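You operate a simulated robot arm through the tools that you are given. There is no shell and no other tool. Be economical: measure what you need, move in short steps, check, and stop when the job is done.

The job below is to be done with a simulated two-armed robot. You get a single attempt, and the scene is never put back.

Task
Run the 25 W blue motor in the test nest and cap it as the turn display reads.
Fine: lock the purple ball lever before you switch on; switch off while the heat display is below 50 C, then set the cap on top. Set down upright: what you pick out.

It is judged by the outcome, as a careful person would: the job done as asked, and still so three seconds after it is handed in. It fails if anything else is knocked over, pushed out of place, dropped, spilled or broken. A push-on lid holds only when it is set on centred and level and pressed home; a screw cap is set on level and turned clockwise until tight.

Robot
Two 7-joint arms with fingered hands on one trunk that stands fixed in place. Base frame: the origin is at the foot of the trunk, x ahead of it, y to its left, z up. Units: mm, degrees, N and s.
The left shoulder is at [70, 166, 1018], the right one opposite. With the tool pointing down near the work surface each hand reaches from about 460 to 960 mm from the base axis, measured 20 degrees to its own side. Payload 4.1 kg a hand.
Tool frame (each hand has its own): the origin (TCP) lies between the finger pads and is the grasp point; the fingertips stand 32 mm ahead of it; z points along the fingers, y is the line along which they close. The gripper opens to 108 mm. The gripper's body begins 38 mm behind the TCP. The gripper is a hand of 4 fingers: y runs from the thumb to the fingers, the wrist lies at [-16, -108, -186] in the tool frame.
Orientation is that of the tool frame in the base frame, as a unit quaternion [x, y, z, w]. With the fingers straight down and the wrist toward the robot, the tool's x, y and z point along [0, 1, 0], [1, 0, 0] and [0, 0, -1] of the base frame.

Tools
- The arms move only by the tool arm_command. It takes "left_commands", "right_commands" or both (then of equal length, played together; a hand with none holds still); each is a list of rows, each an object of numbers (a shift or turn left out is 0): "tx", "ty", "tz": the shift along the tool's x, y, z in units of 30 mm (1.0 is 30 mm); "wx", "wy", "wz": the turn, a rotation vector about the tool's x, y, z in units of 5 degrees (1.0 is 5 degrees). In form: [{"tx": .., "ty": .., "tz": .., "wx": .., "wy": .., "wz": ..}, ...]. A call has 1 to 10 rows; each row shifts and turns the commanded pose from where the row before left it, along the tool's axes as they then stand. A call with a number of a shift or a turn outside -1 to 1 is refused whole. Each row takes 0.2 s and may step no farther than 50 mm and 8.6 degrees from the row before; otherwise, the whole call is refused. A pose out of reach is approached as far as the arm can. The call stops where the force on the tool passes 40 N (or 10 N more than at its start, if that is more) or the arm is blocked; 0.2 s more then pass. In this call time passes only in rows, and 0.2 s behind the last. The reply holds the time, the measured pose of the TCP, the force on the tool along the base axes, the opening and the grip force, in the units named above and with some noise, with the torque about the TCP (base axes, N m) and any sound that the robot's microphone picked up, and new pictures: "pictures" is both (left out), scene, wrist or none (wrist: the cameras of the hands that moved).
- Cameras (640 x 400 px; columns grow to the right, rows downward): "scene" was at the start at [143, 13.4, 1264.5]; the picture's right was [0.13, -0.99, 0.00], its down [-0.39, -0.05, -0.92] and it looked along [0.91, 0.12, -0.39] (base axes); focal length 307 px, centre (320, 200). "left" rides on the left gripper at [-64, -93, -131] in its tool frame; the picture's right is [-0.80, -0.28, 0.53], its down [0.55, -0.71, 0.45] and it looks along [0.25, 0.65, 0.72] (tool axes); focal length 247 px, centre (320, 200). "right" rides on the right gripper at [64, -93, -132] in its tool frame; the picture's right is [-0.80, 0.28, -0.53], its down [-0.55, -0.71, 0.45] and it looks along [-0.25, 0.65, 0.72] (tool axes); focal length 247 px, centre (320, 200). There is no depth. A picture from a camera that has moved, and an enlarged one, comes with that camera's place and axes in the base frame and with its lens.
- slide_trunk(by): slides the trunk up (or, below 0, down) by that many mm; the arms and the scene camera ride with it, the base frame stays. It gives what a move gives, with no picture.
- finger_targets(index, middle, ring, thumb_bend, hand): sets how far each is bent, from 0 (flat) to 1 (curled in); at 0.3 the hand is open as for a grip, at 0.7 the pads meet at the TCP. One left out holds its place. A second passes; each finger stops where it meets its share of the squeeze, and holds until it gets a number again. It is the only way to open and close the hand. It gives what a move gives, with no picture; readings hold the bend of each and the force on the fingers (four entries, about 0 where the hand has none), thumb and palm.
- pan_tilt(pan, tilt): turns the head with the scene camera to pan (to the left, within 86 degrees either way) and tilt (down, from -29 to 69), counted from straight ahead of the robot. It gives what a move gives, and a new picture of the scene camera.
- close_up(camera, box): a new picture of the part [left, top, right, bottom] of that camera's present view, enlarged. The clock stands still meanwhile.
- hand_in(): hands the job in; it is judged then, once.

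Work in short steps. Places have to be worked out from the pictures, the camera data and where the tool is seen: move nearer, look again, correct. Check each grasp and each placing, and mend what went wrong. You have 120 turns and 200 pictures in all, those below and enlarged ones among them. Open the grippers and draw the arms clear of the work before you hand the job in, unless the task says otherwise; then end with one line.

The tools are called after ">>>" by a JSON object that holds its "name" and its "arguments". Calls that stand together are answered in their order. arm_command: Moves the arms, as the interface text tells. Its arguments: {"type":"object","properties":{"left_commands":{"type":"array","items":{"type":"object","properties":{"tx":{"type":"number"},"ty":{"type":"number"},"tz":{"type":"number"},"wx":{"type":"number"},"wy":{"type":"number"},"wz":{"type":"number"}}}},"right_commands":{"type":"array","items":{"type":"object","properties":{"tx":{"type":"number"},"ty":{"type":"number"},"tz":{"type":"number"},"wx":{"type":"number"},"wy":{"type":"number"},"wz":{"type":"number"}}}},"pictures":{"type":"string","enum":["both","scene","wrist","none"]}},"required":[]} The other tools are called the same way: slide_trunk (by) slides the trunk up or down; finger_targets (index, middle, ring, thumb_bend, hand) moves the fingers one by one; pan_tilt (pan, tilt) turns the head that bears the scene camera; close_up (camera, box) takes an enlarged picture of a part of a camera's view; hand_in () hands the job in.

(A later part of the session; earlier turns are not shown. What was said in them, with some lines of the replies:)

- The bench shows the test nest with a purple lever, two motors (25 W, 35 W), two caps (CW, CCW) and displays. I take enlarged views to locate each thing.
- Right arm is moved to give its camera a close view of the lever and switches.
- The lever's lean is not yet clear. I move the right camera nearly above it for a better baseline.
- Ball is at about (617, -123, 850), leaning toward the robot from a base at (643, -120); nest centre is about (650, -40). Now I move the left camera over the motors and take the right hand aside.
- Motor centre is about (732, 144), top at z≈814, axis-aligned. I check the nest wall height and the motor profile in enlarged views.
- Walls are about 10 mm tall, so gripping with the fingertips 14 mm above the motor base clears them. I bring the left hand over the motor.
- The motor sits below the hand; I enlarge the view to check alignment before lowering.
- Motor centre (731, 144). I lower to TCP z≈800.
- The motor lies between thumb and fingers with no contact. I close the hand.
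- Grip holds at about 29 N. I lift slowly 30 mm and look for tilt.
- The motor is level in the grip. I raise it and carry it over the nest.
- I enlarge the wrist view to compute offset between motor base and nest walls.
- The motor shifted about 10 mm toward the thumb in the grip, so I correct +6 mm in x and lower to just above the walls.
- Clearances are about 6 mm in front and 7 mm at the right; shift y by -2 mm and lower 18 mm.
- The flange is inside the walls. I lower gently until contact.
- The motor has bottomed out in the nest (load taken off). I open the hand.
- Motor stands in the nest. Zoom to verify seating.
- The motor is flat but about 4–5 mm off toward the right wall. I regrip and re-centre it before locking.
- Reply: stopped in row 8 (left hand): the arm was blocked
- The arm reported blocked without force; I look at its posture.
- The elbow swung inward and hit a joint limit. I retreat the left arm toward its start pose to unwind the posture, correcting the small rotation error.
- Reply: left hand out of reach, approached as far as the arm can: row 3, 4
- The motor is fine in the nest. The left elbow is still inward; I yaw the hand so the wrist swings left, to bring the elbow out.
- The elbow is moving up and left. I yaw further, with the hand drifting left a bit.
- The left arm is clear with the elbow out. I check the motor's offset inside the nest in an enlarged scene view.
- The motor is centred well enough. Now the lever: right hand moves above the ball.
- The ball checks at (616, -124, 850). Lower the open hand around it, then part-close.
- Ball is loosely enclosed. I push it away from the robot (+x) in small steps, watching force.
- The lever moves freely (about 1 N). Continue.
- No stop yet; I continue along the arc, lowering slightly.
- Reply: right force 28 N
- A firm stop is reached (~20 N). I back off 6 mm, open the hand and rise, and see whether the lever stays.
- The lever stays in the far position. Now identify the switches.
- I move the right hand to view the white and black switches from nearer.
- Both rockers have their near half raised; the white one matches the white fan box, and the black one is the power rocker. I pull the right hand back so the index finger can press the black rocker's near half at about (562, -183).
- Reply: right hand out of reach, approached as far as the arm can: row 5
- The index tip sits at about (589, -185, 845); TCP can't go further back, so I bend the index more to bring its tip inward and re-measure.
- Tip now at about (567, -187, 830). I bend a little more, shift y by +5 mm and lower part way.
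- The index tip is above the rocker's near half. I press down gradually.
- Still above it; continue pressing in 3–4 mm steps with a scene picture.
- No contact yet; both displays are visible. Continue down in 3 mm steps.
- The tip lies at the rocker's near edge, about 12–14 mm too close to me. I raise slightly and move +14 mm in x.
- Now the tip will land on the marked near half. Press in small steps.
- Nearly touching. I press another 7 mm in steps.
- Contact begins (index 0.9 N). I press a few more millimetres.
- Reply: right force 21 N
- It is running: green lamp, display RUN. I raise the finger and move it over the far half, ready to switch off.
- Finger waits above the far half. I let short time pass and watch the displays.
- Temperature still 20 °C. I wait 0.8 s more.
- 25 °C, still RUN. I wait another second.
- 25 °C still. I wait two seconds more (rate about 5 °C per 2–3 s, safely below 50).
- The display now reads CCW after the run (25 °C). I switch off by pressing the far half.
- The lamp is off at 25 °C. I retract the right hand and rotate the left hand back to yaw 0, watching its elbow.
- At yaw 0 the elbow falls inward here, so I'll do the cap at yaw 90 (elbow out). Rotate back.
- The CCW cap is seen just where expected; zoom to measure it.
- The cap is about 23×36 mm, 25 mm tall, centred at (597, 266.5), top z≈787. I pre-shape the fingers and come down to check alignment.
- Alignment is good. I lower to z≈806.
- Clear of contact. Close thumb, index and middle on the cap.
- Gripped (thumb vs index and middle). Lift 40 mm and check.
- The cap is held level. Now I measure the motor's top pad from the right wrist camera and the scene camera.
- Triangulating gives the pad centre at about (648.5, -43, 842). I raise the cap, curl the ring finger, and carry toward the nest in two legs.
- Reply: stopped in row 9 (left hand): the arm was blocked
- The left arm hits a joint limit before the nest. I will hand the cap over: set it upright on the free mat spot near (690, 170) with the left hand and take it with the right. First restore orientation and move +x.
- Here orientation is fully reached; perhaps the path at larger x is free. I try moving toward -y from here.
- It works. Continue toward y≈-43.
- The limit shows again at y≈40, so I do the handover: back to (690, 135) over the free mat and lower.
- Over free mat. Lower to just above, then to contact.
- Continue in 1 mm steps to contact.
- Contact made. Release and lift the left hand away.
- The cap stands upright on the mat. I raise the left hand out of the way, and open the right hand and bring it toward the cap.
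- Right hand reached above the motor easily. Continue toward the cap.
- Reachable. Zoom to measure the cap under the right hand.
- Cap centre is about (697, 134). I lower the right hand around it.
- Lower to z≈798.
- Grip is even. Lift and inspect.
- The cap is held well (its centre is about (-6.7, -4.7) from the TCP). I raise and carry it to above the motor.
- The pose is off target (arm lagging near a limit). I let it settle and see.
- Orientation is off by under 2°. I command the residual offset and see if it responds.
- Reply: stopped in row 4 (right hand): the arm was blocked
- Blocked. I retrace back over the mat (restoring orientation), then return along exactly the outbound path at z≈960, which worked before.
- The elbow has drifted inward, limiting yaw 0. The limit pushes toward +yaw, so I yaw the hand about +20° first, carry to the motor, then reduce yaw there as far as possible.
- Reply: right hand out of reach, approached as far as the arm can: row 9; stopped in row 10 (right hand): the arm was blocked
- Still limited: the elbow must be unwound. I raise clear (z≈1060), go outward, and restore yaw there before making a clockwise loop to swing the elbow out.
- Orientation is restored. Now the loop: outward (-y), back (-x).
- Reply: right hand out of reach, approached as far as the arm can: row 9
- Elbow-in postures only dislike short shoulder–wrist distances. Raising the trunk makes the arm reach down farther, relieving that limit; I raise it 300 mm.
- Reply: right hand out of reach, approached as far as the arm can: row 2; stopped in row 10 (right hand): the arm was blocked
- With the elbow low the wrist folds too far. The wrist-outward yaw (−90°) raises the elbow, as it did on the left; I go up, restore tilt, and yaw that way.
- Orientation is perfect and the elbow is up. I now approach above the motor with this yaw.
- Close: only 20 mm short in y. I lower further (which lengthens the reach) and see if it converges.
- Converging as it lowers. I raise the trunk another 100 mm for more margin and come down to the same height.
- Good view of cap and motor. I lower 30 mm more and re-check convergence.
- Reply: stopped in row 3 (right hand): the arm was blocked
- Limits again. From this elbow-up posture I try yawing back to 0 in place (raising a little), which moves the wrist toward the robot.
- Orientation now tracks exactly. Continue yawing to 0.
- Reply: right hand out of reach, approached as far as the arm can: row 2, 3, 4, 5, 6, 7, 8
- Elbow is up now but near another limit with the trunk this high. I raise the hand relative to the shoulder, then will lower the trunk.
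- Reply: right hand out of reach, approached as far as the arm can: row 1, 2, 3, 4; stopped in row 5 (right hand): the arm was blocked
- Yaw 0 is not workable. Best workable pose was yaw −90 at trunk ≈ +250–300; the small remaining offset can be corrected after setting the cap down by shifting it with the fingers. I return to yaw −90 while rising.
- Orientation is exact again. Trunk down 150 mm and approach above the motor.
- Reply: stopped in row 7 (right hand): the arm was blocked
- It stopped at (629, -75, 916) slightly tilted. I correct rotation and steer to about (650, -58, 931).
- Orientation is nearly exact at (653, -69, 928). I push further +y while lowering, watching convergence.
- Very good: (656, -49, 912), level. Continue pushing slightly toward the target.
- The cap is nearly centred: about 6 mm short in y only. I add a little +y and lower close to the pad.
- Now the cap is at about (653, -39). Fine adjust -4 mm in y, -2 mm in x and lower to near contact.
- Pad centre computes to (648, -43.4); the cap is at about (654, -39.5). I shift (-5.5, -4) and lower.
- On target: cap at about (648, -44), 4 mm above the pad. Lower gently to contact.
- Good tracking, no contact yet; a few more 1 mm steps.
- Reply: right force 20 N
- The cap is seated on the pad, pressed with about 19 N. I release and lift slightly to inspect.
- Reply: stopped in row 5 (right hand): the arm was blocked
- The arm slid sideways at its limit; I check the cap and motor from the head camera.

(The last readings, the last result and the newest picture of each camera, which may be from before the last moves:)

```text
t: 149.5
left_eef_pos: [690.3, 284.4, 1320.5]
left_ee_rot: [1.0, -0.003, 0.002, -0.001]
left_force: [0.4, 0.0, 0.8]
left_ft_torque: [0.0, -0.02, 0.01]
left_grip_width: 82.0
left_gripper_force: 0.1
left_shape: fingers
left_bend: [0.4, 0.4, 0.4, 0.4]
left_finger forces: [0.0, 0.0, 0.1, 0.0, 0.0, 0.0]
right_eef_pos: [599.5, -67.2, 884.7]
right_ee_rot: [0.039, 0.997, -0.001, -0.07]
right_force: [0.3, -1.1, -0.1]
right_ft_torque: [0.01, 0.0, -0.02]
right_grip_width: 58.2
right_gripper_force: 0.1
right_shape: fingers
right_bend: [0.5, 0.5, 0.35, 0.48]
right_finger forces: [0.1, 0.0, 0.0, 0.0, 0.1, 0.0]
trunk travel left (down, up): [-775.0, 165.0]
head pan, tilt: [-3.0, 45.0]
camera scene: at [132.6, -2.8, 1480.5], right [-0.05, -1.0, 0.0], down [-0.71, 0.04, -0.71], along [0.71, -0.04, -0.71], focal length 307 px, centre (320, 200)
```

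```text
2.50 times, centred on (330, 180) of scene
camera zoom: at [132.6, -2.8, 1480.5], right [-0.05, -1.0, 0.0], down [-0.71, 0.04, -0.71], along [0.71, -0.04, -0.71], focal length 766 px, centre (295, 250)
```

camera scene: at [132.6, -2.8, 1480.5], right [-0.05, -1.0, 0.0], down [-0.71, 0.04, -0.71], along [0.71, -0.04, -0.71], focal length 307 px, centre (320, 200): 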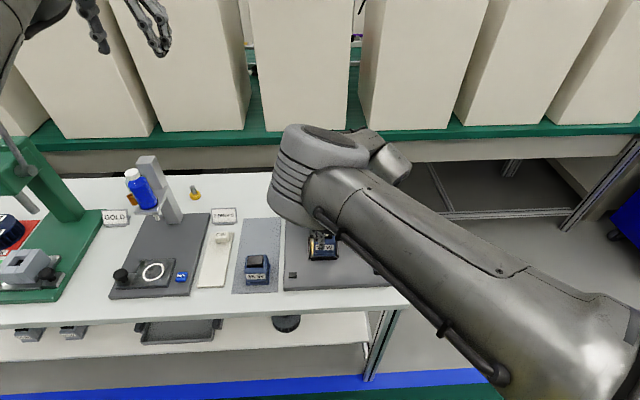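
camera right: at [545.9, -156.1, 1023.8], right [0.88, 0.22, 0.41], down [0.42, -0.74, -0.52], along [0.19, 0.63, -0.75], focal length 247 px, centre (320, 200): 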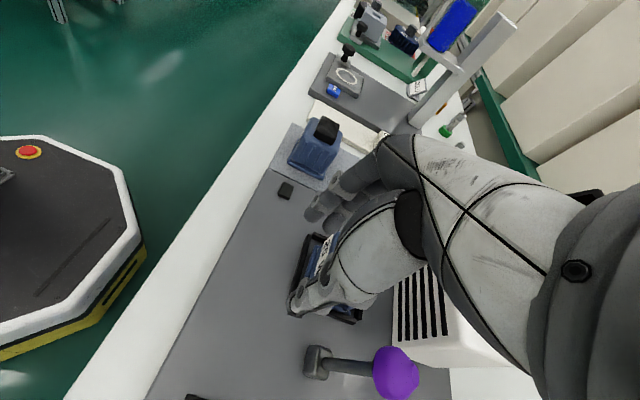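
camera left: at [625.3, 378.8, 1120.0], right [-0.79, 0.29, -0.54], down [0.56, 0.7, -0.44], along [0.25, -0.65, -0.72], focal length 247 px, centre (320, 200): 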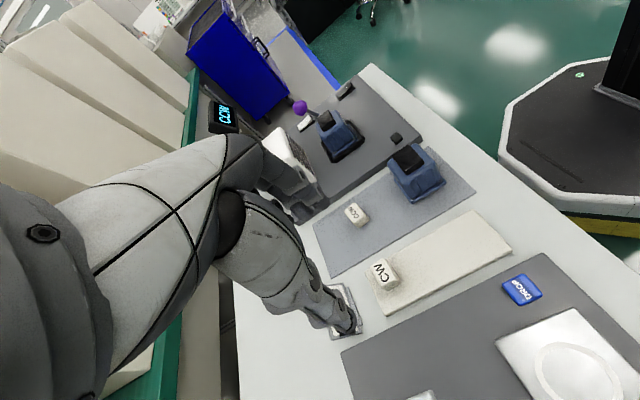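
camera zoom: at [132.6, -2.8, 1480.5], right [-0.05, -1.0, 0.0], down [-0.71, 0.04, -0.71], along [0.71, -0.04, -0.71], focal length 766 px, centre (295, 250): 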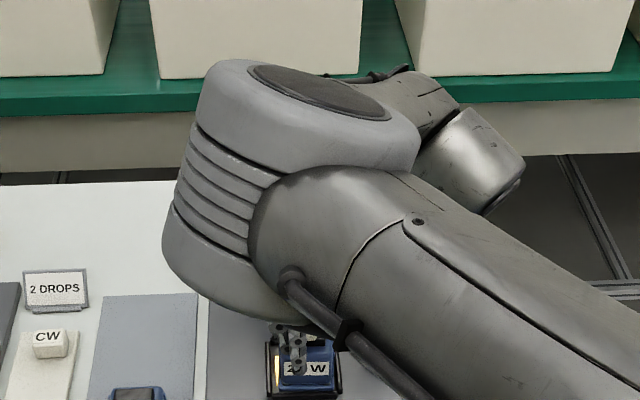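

I lift the hand straight up by raising the trunk 160 mm (rigid vertical motion), then look.

>>> {"name": "slide_trunk", "arguments": {"by": 160}}

>>> {"name": "close_up", "arguments": {"camera": "right", "box": [180, 160, 420, 340]}}

>>> {"name": "close_up", "arguments": {"camera": "scene", "box": [270, 180, 430, 320]}}

```text
t: 151.3
left_eef_pos: [691.3, 283.8, 1480.4]
left_ee_rot: [1.0, -0.005, 0.004, 0.0]
left_force: [-0.1, -0.1, -0.1]
left_ft_torque: [0.0, 0.02, 0.02]
left_grip_width: 82.2
left_gripper_force: 0.1
left_shape: fingers
left_bend: [0.4, 0.4, 0.4, 0.4]
left_finger forces: [0.0, 0.0, 0.0, 0.1, 0.0, 0.0]
right_eef_pos: [599.7, -67.3, 1045.3]
right_ee_rot: [0.038, 0.997, 0.0, -0.07]
right_force: [0.2, -0.3, -0.4]
right_ft_torque: [0.0, 0.02, 0.01]
right_grip_width: 57.7
right_gripper_force: 0.1
right_shape: fingers
right_bend: [0.5, 0.5, 0.35, 0.48]
right_finger forces: [0.1, 0.1, 0.1, 0.0, 0.0, 0.0]
trunk travel left (down, up): [-935.0, 5.0]
head pan, tilt: [-3.0, 45.0]
```

```text
2.22 times, centred on (300, 250) of right
camera zoom: at [546.7, -155.3, 1184.9], right [0.88, 0.22, 0.41], down [0.43, -0.74, -0.52], along [0.2, 0.63, -0.75], focal length 549 px, centre (364, 89)
```

zoom: 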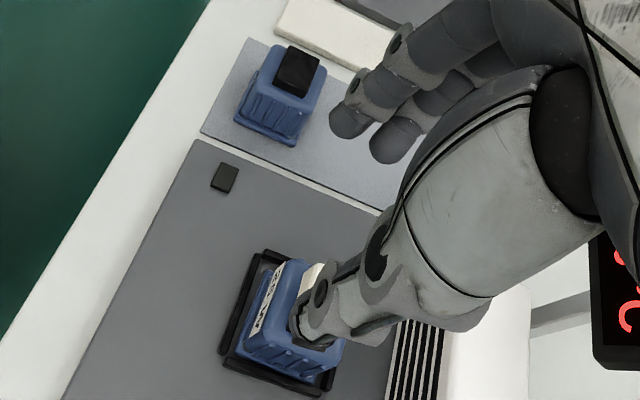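

```text
2.86 times, centred on (350, 250) of scene
camera zoom: at [132.6, -2.8, 1640.4], right [-0.05, -1.0, 0.0], down [-0.71, 0.04, -0.71], along [0.71, -0.04, -0.71], focal length 876 px, centre (234, 57)
```

zoom: 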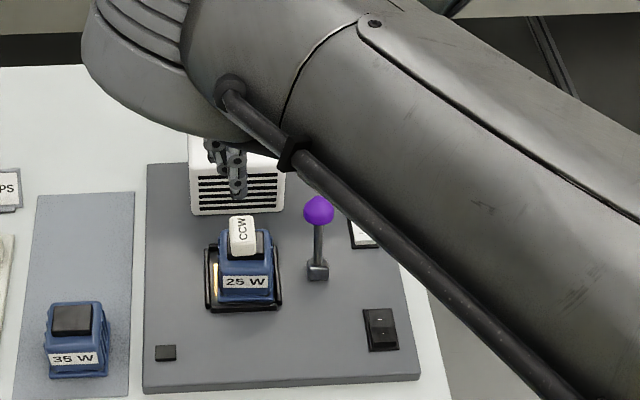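

The cap is on the motor. I zoom in to measure centring.

>>> {"name": "close_up", "arguments": {"camera": "scene", "box": [335, 248, 375, 292]}}

```text
9.09 times, centred on (355, 270) of scene
camera zoom: at [132.6, -2.8, 1640.4], right [-0.05, -1.0, 0.0], down [-0.71, 0.04, -0.71], along [0.71, -0.04, -0.71], focal length 2787 px, centre (2, -436)
```

zoom: 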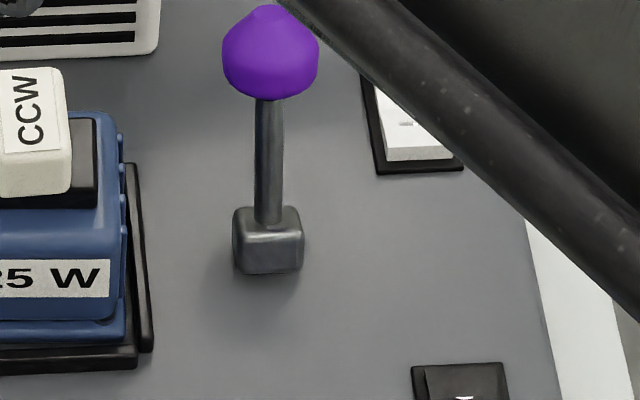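

>>> {"name": "close_up", "arguments": {"camera": "scene", "box": [300, 245, 350, 290]}}

```text
8.89 times, centred on (325, 268) of scene
camera zoom: at [132.6, -2.8, 1640.4], right [-0.05, -1.0, 0.0], down [-0.71, 0.04, -0.71], along [0.71, -0.04, -0.71], focal length 2725 px, centre (276, -400)
```

zoom: 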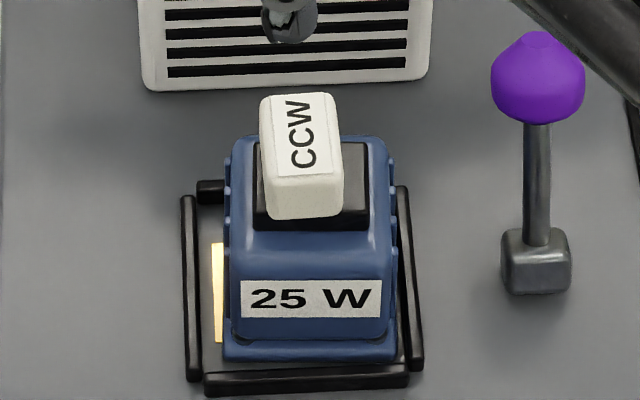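

The cap stands level, centred within about 3 mm, with motor, lever and switches in order. I withdraw the right hand outward and up.

>>> {"name": "arm_command", "arguments": {"right_commands": [{"ty": -0.8}, {"ty": -0.8}, {"ty": -0.8}, {"ty": -0.8, "tz": -0.3}, {"ty": -0.8, "tz": -0.3}, {"ty": -0.8, "tz": -0.3}, {"ty": -0.8, "tz": -0.3}, {}], "pictures": "scene"}}

>>> {"name": "finger_targets", "arguments": {"hand": "right", "index": 0.3, "middle": 0.3, "ring": 0.3, "thumb_bend": 0.3}}

>>> {"name": "close_up", "arguments": {"camera": "scene", "box": [270, 200, 390, 300]}}

```text
t: 153.1
left_eef_pos: [691.0, 283.7, 1481.1]
left_ee_rot: [1.0, -0.004, 0.004, -0.001]
left_force: [-0.5, -0.5, -0.1]
left_ft_torque: [0.0, -0.03, 0.03]
left_grip_width: 82.0
left_gripper_force: 0.0
left_shape: fingers
left_bend: [0.4, 0.4, 0.4, 0.4]
left_finger forces: [0.0, 0.0, 0.1, 0.0, 0.0, 0.0]
right_eef_pos: [590.9, -231.2, 1081.6]
right_ee_rot: [0.033, 0.997, -0.001, -0.071]
right_force: [0.7, -0.1, -0.1]
right_ft_torque: [-0.01, 0.01, 0.02]
right_grip_width: 58.0
right_gripper_force: 0.0
right_shape: fingers
right_bend: [0.5, 0.5, 0.35, 0.48]
right_finger forces: [0.0, 0.0, 0.0, 0.0, 0.1, 0.0]
trunk travel left (down, up): [-935.0, 5.0]
head pan, tilt: [-3.0, 45.0]
camera scene: at [132.4, -2.5, 1640.5], right [-0.05, -1.0, 0.0], down [-0.71, 0.04, -0.71], along [0.71, -0.04, -0.71], focal length 307 px, centre (320, 200)
```

scene: 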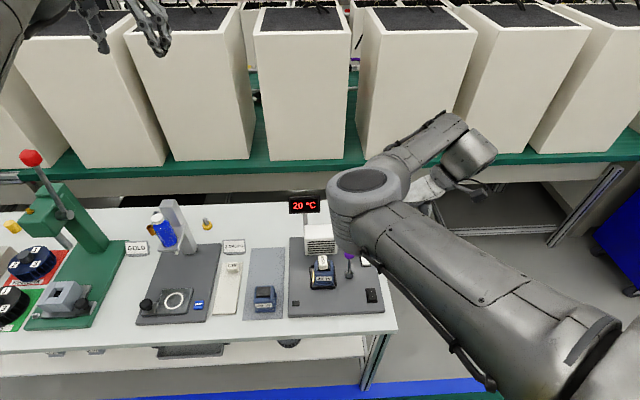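

```text
t: 154.1
left_eef_pos: [691.1, 282.7, 1480.8]
left_ee_rot: [1.0, -0.004, 0.003, -0.001]
left_force: [-0.7, 0.8, -0.1]
left_ft_torque: [0.02, 0.01, 0.05]
left_grip_width: 82.0
left_gripper_force: 0.1
left_shape: fingers
left_bend: [0.4, 0.4, 0.4, 0.4]
left_finger forces: [0.0, 0.1, 0.0, 0.1, 0.0, 0.1]
right_eef_pos: [591.1, -232.9, 1081.5]
right_ee_rot: [0.035, 0.997, 0.0, -0.072]
right_force: [1.3, -0.3, -0.3]
right_ft_torque: [-0.01, 0.03, 0.03]
right_grip_width: 108.3
right_gripper_force: 0.1
right_shape: fingers
right_bend: [0.3, 0.3, 0.3, 0.3]
right_finger forces: [0.0, 0.0, 0.1, 0.1, 0.0, 0.0]
trunk travel left (down, up): [-935.0, 5.0]
head pan, tilt: [-3.0, 45.0]
```

```text
4.00 times, centred on (330, 250) of scene
camera zoom: at [132.6, -3.1, 1640.5], right [-0.05, -1.0, 0.0], down [-0.71, 0.04, -0.71], along [0.71, -0.04, -0.71], focal length 1226 px, centre (280, 0)
```

zoom: 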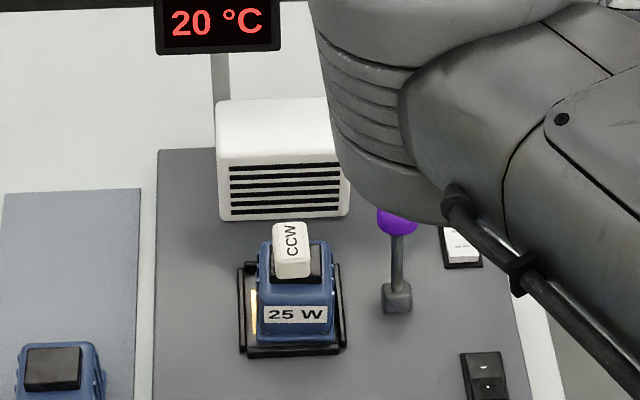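

The 25 W motor stands in the nest with the CCW cap level on top. The lever is locked, the power is off at 20 °C, and both hands are open and clear, so I hand in.

>>> {"name": "hand_in", "arguments": {}}

```text
The job is handed in.
```

The 25 W motor was run in the nest with the lever locked first and switched off at 25 °C. Its CCW cap is set level on top, about 3 mm off centre by my estimate and turned a quarter turn, so its label reads sideways.
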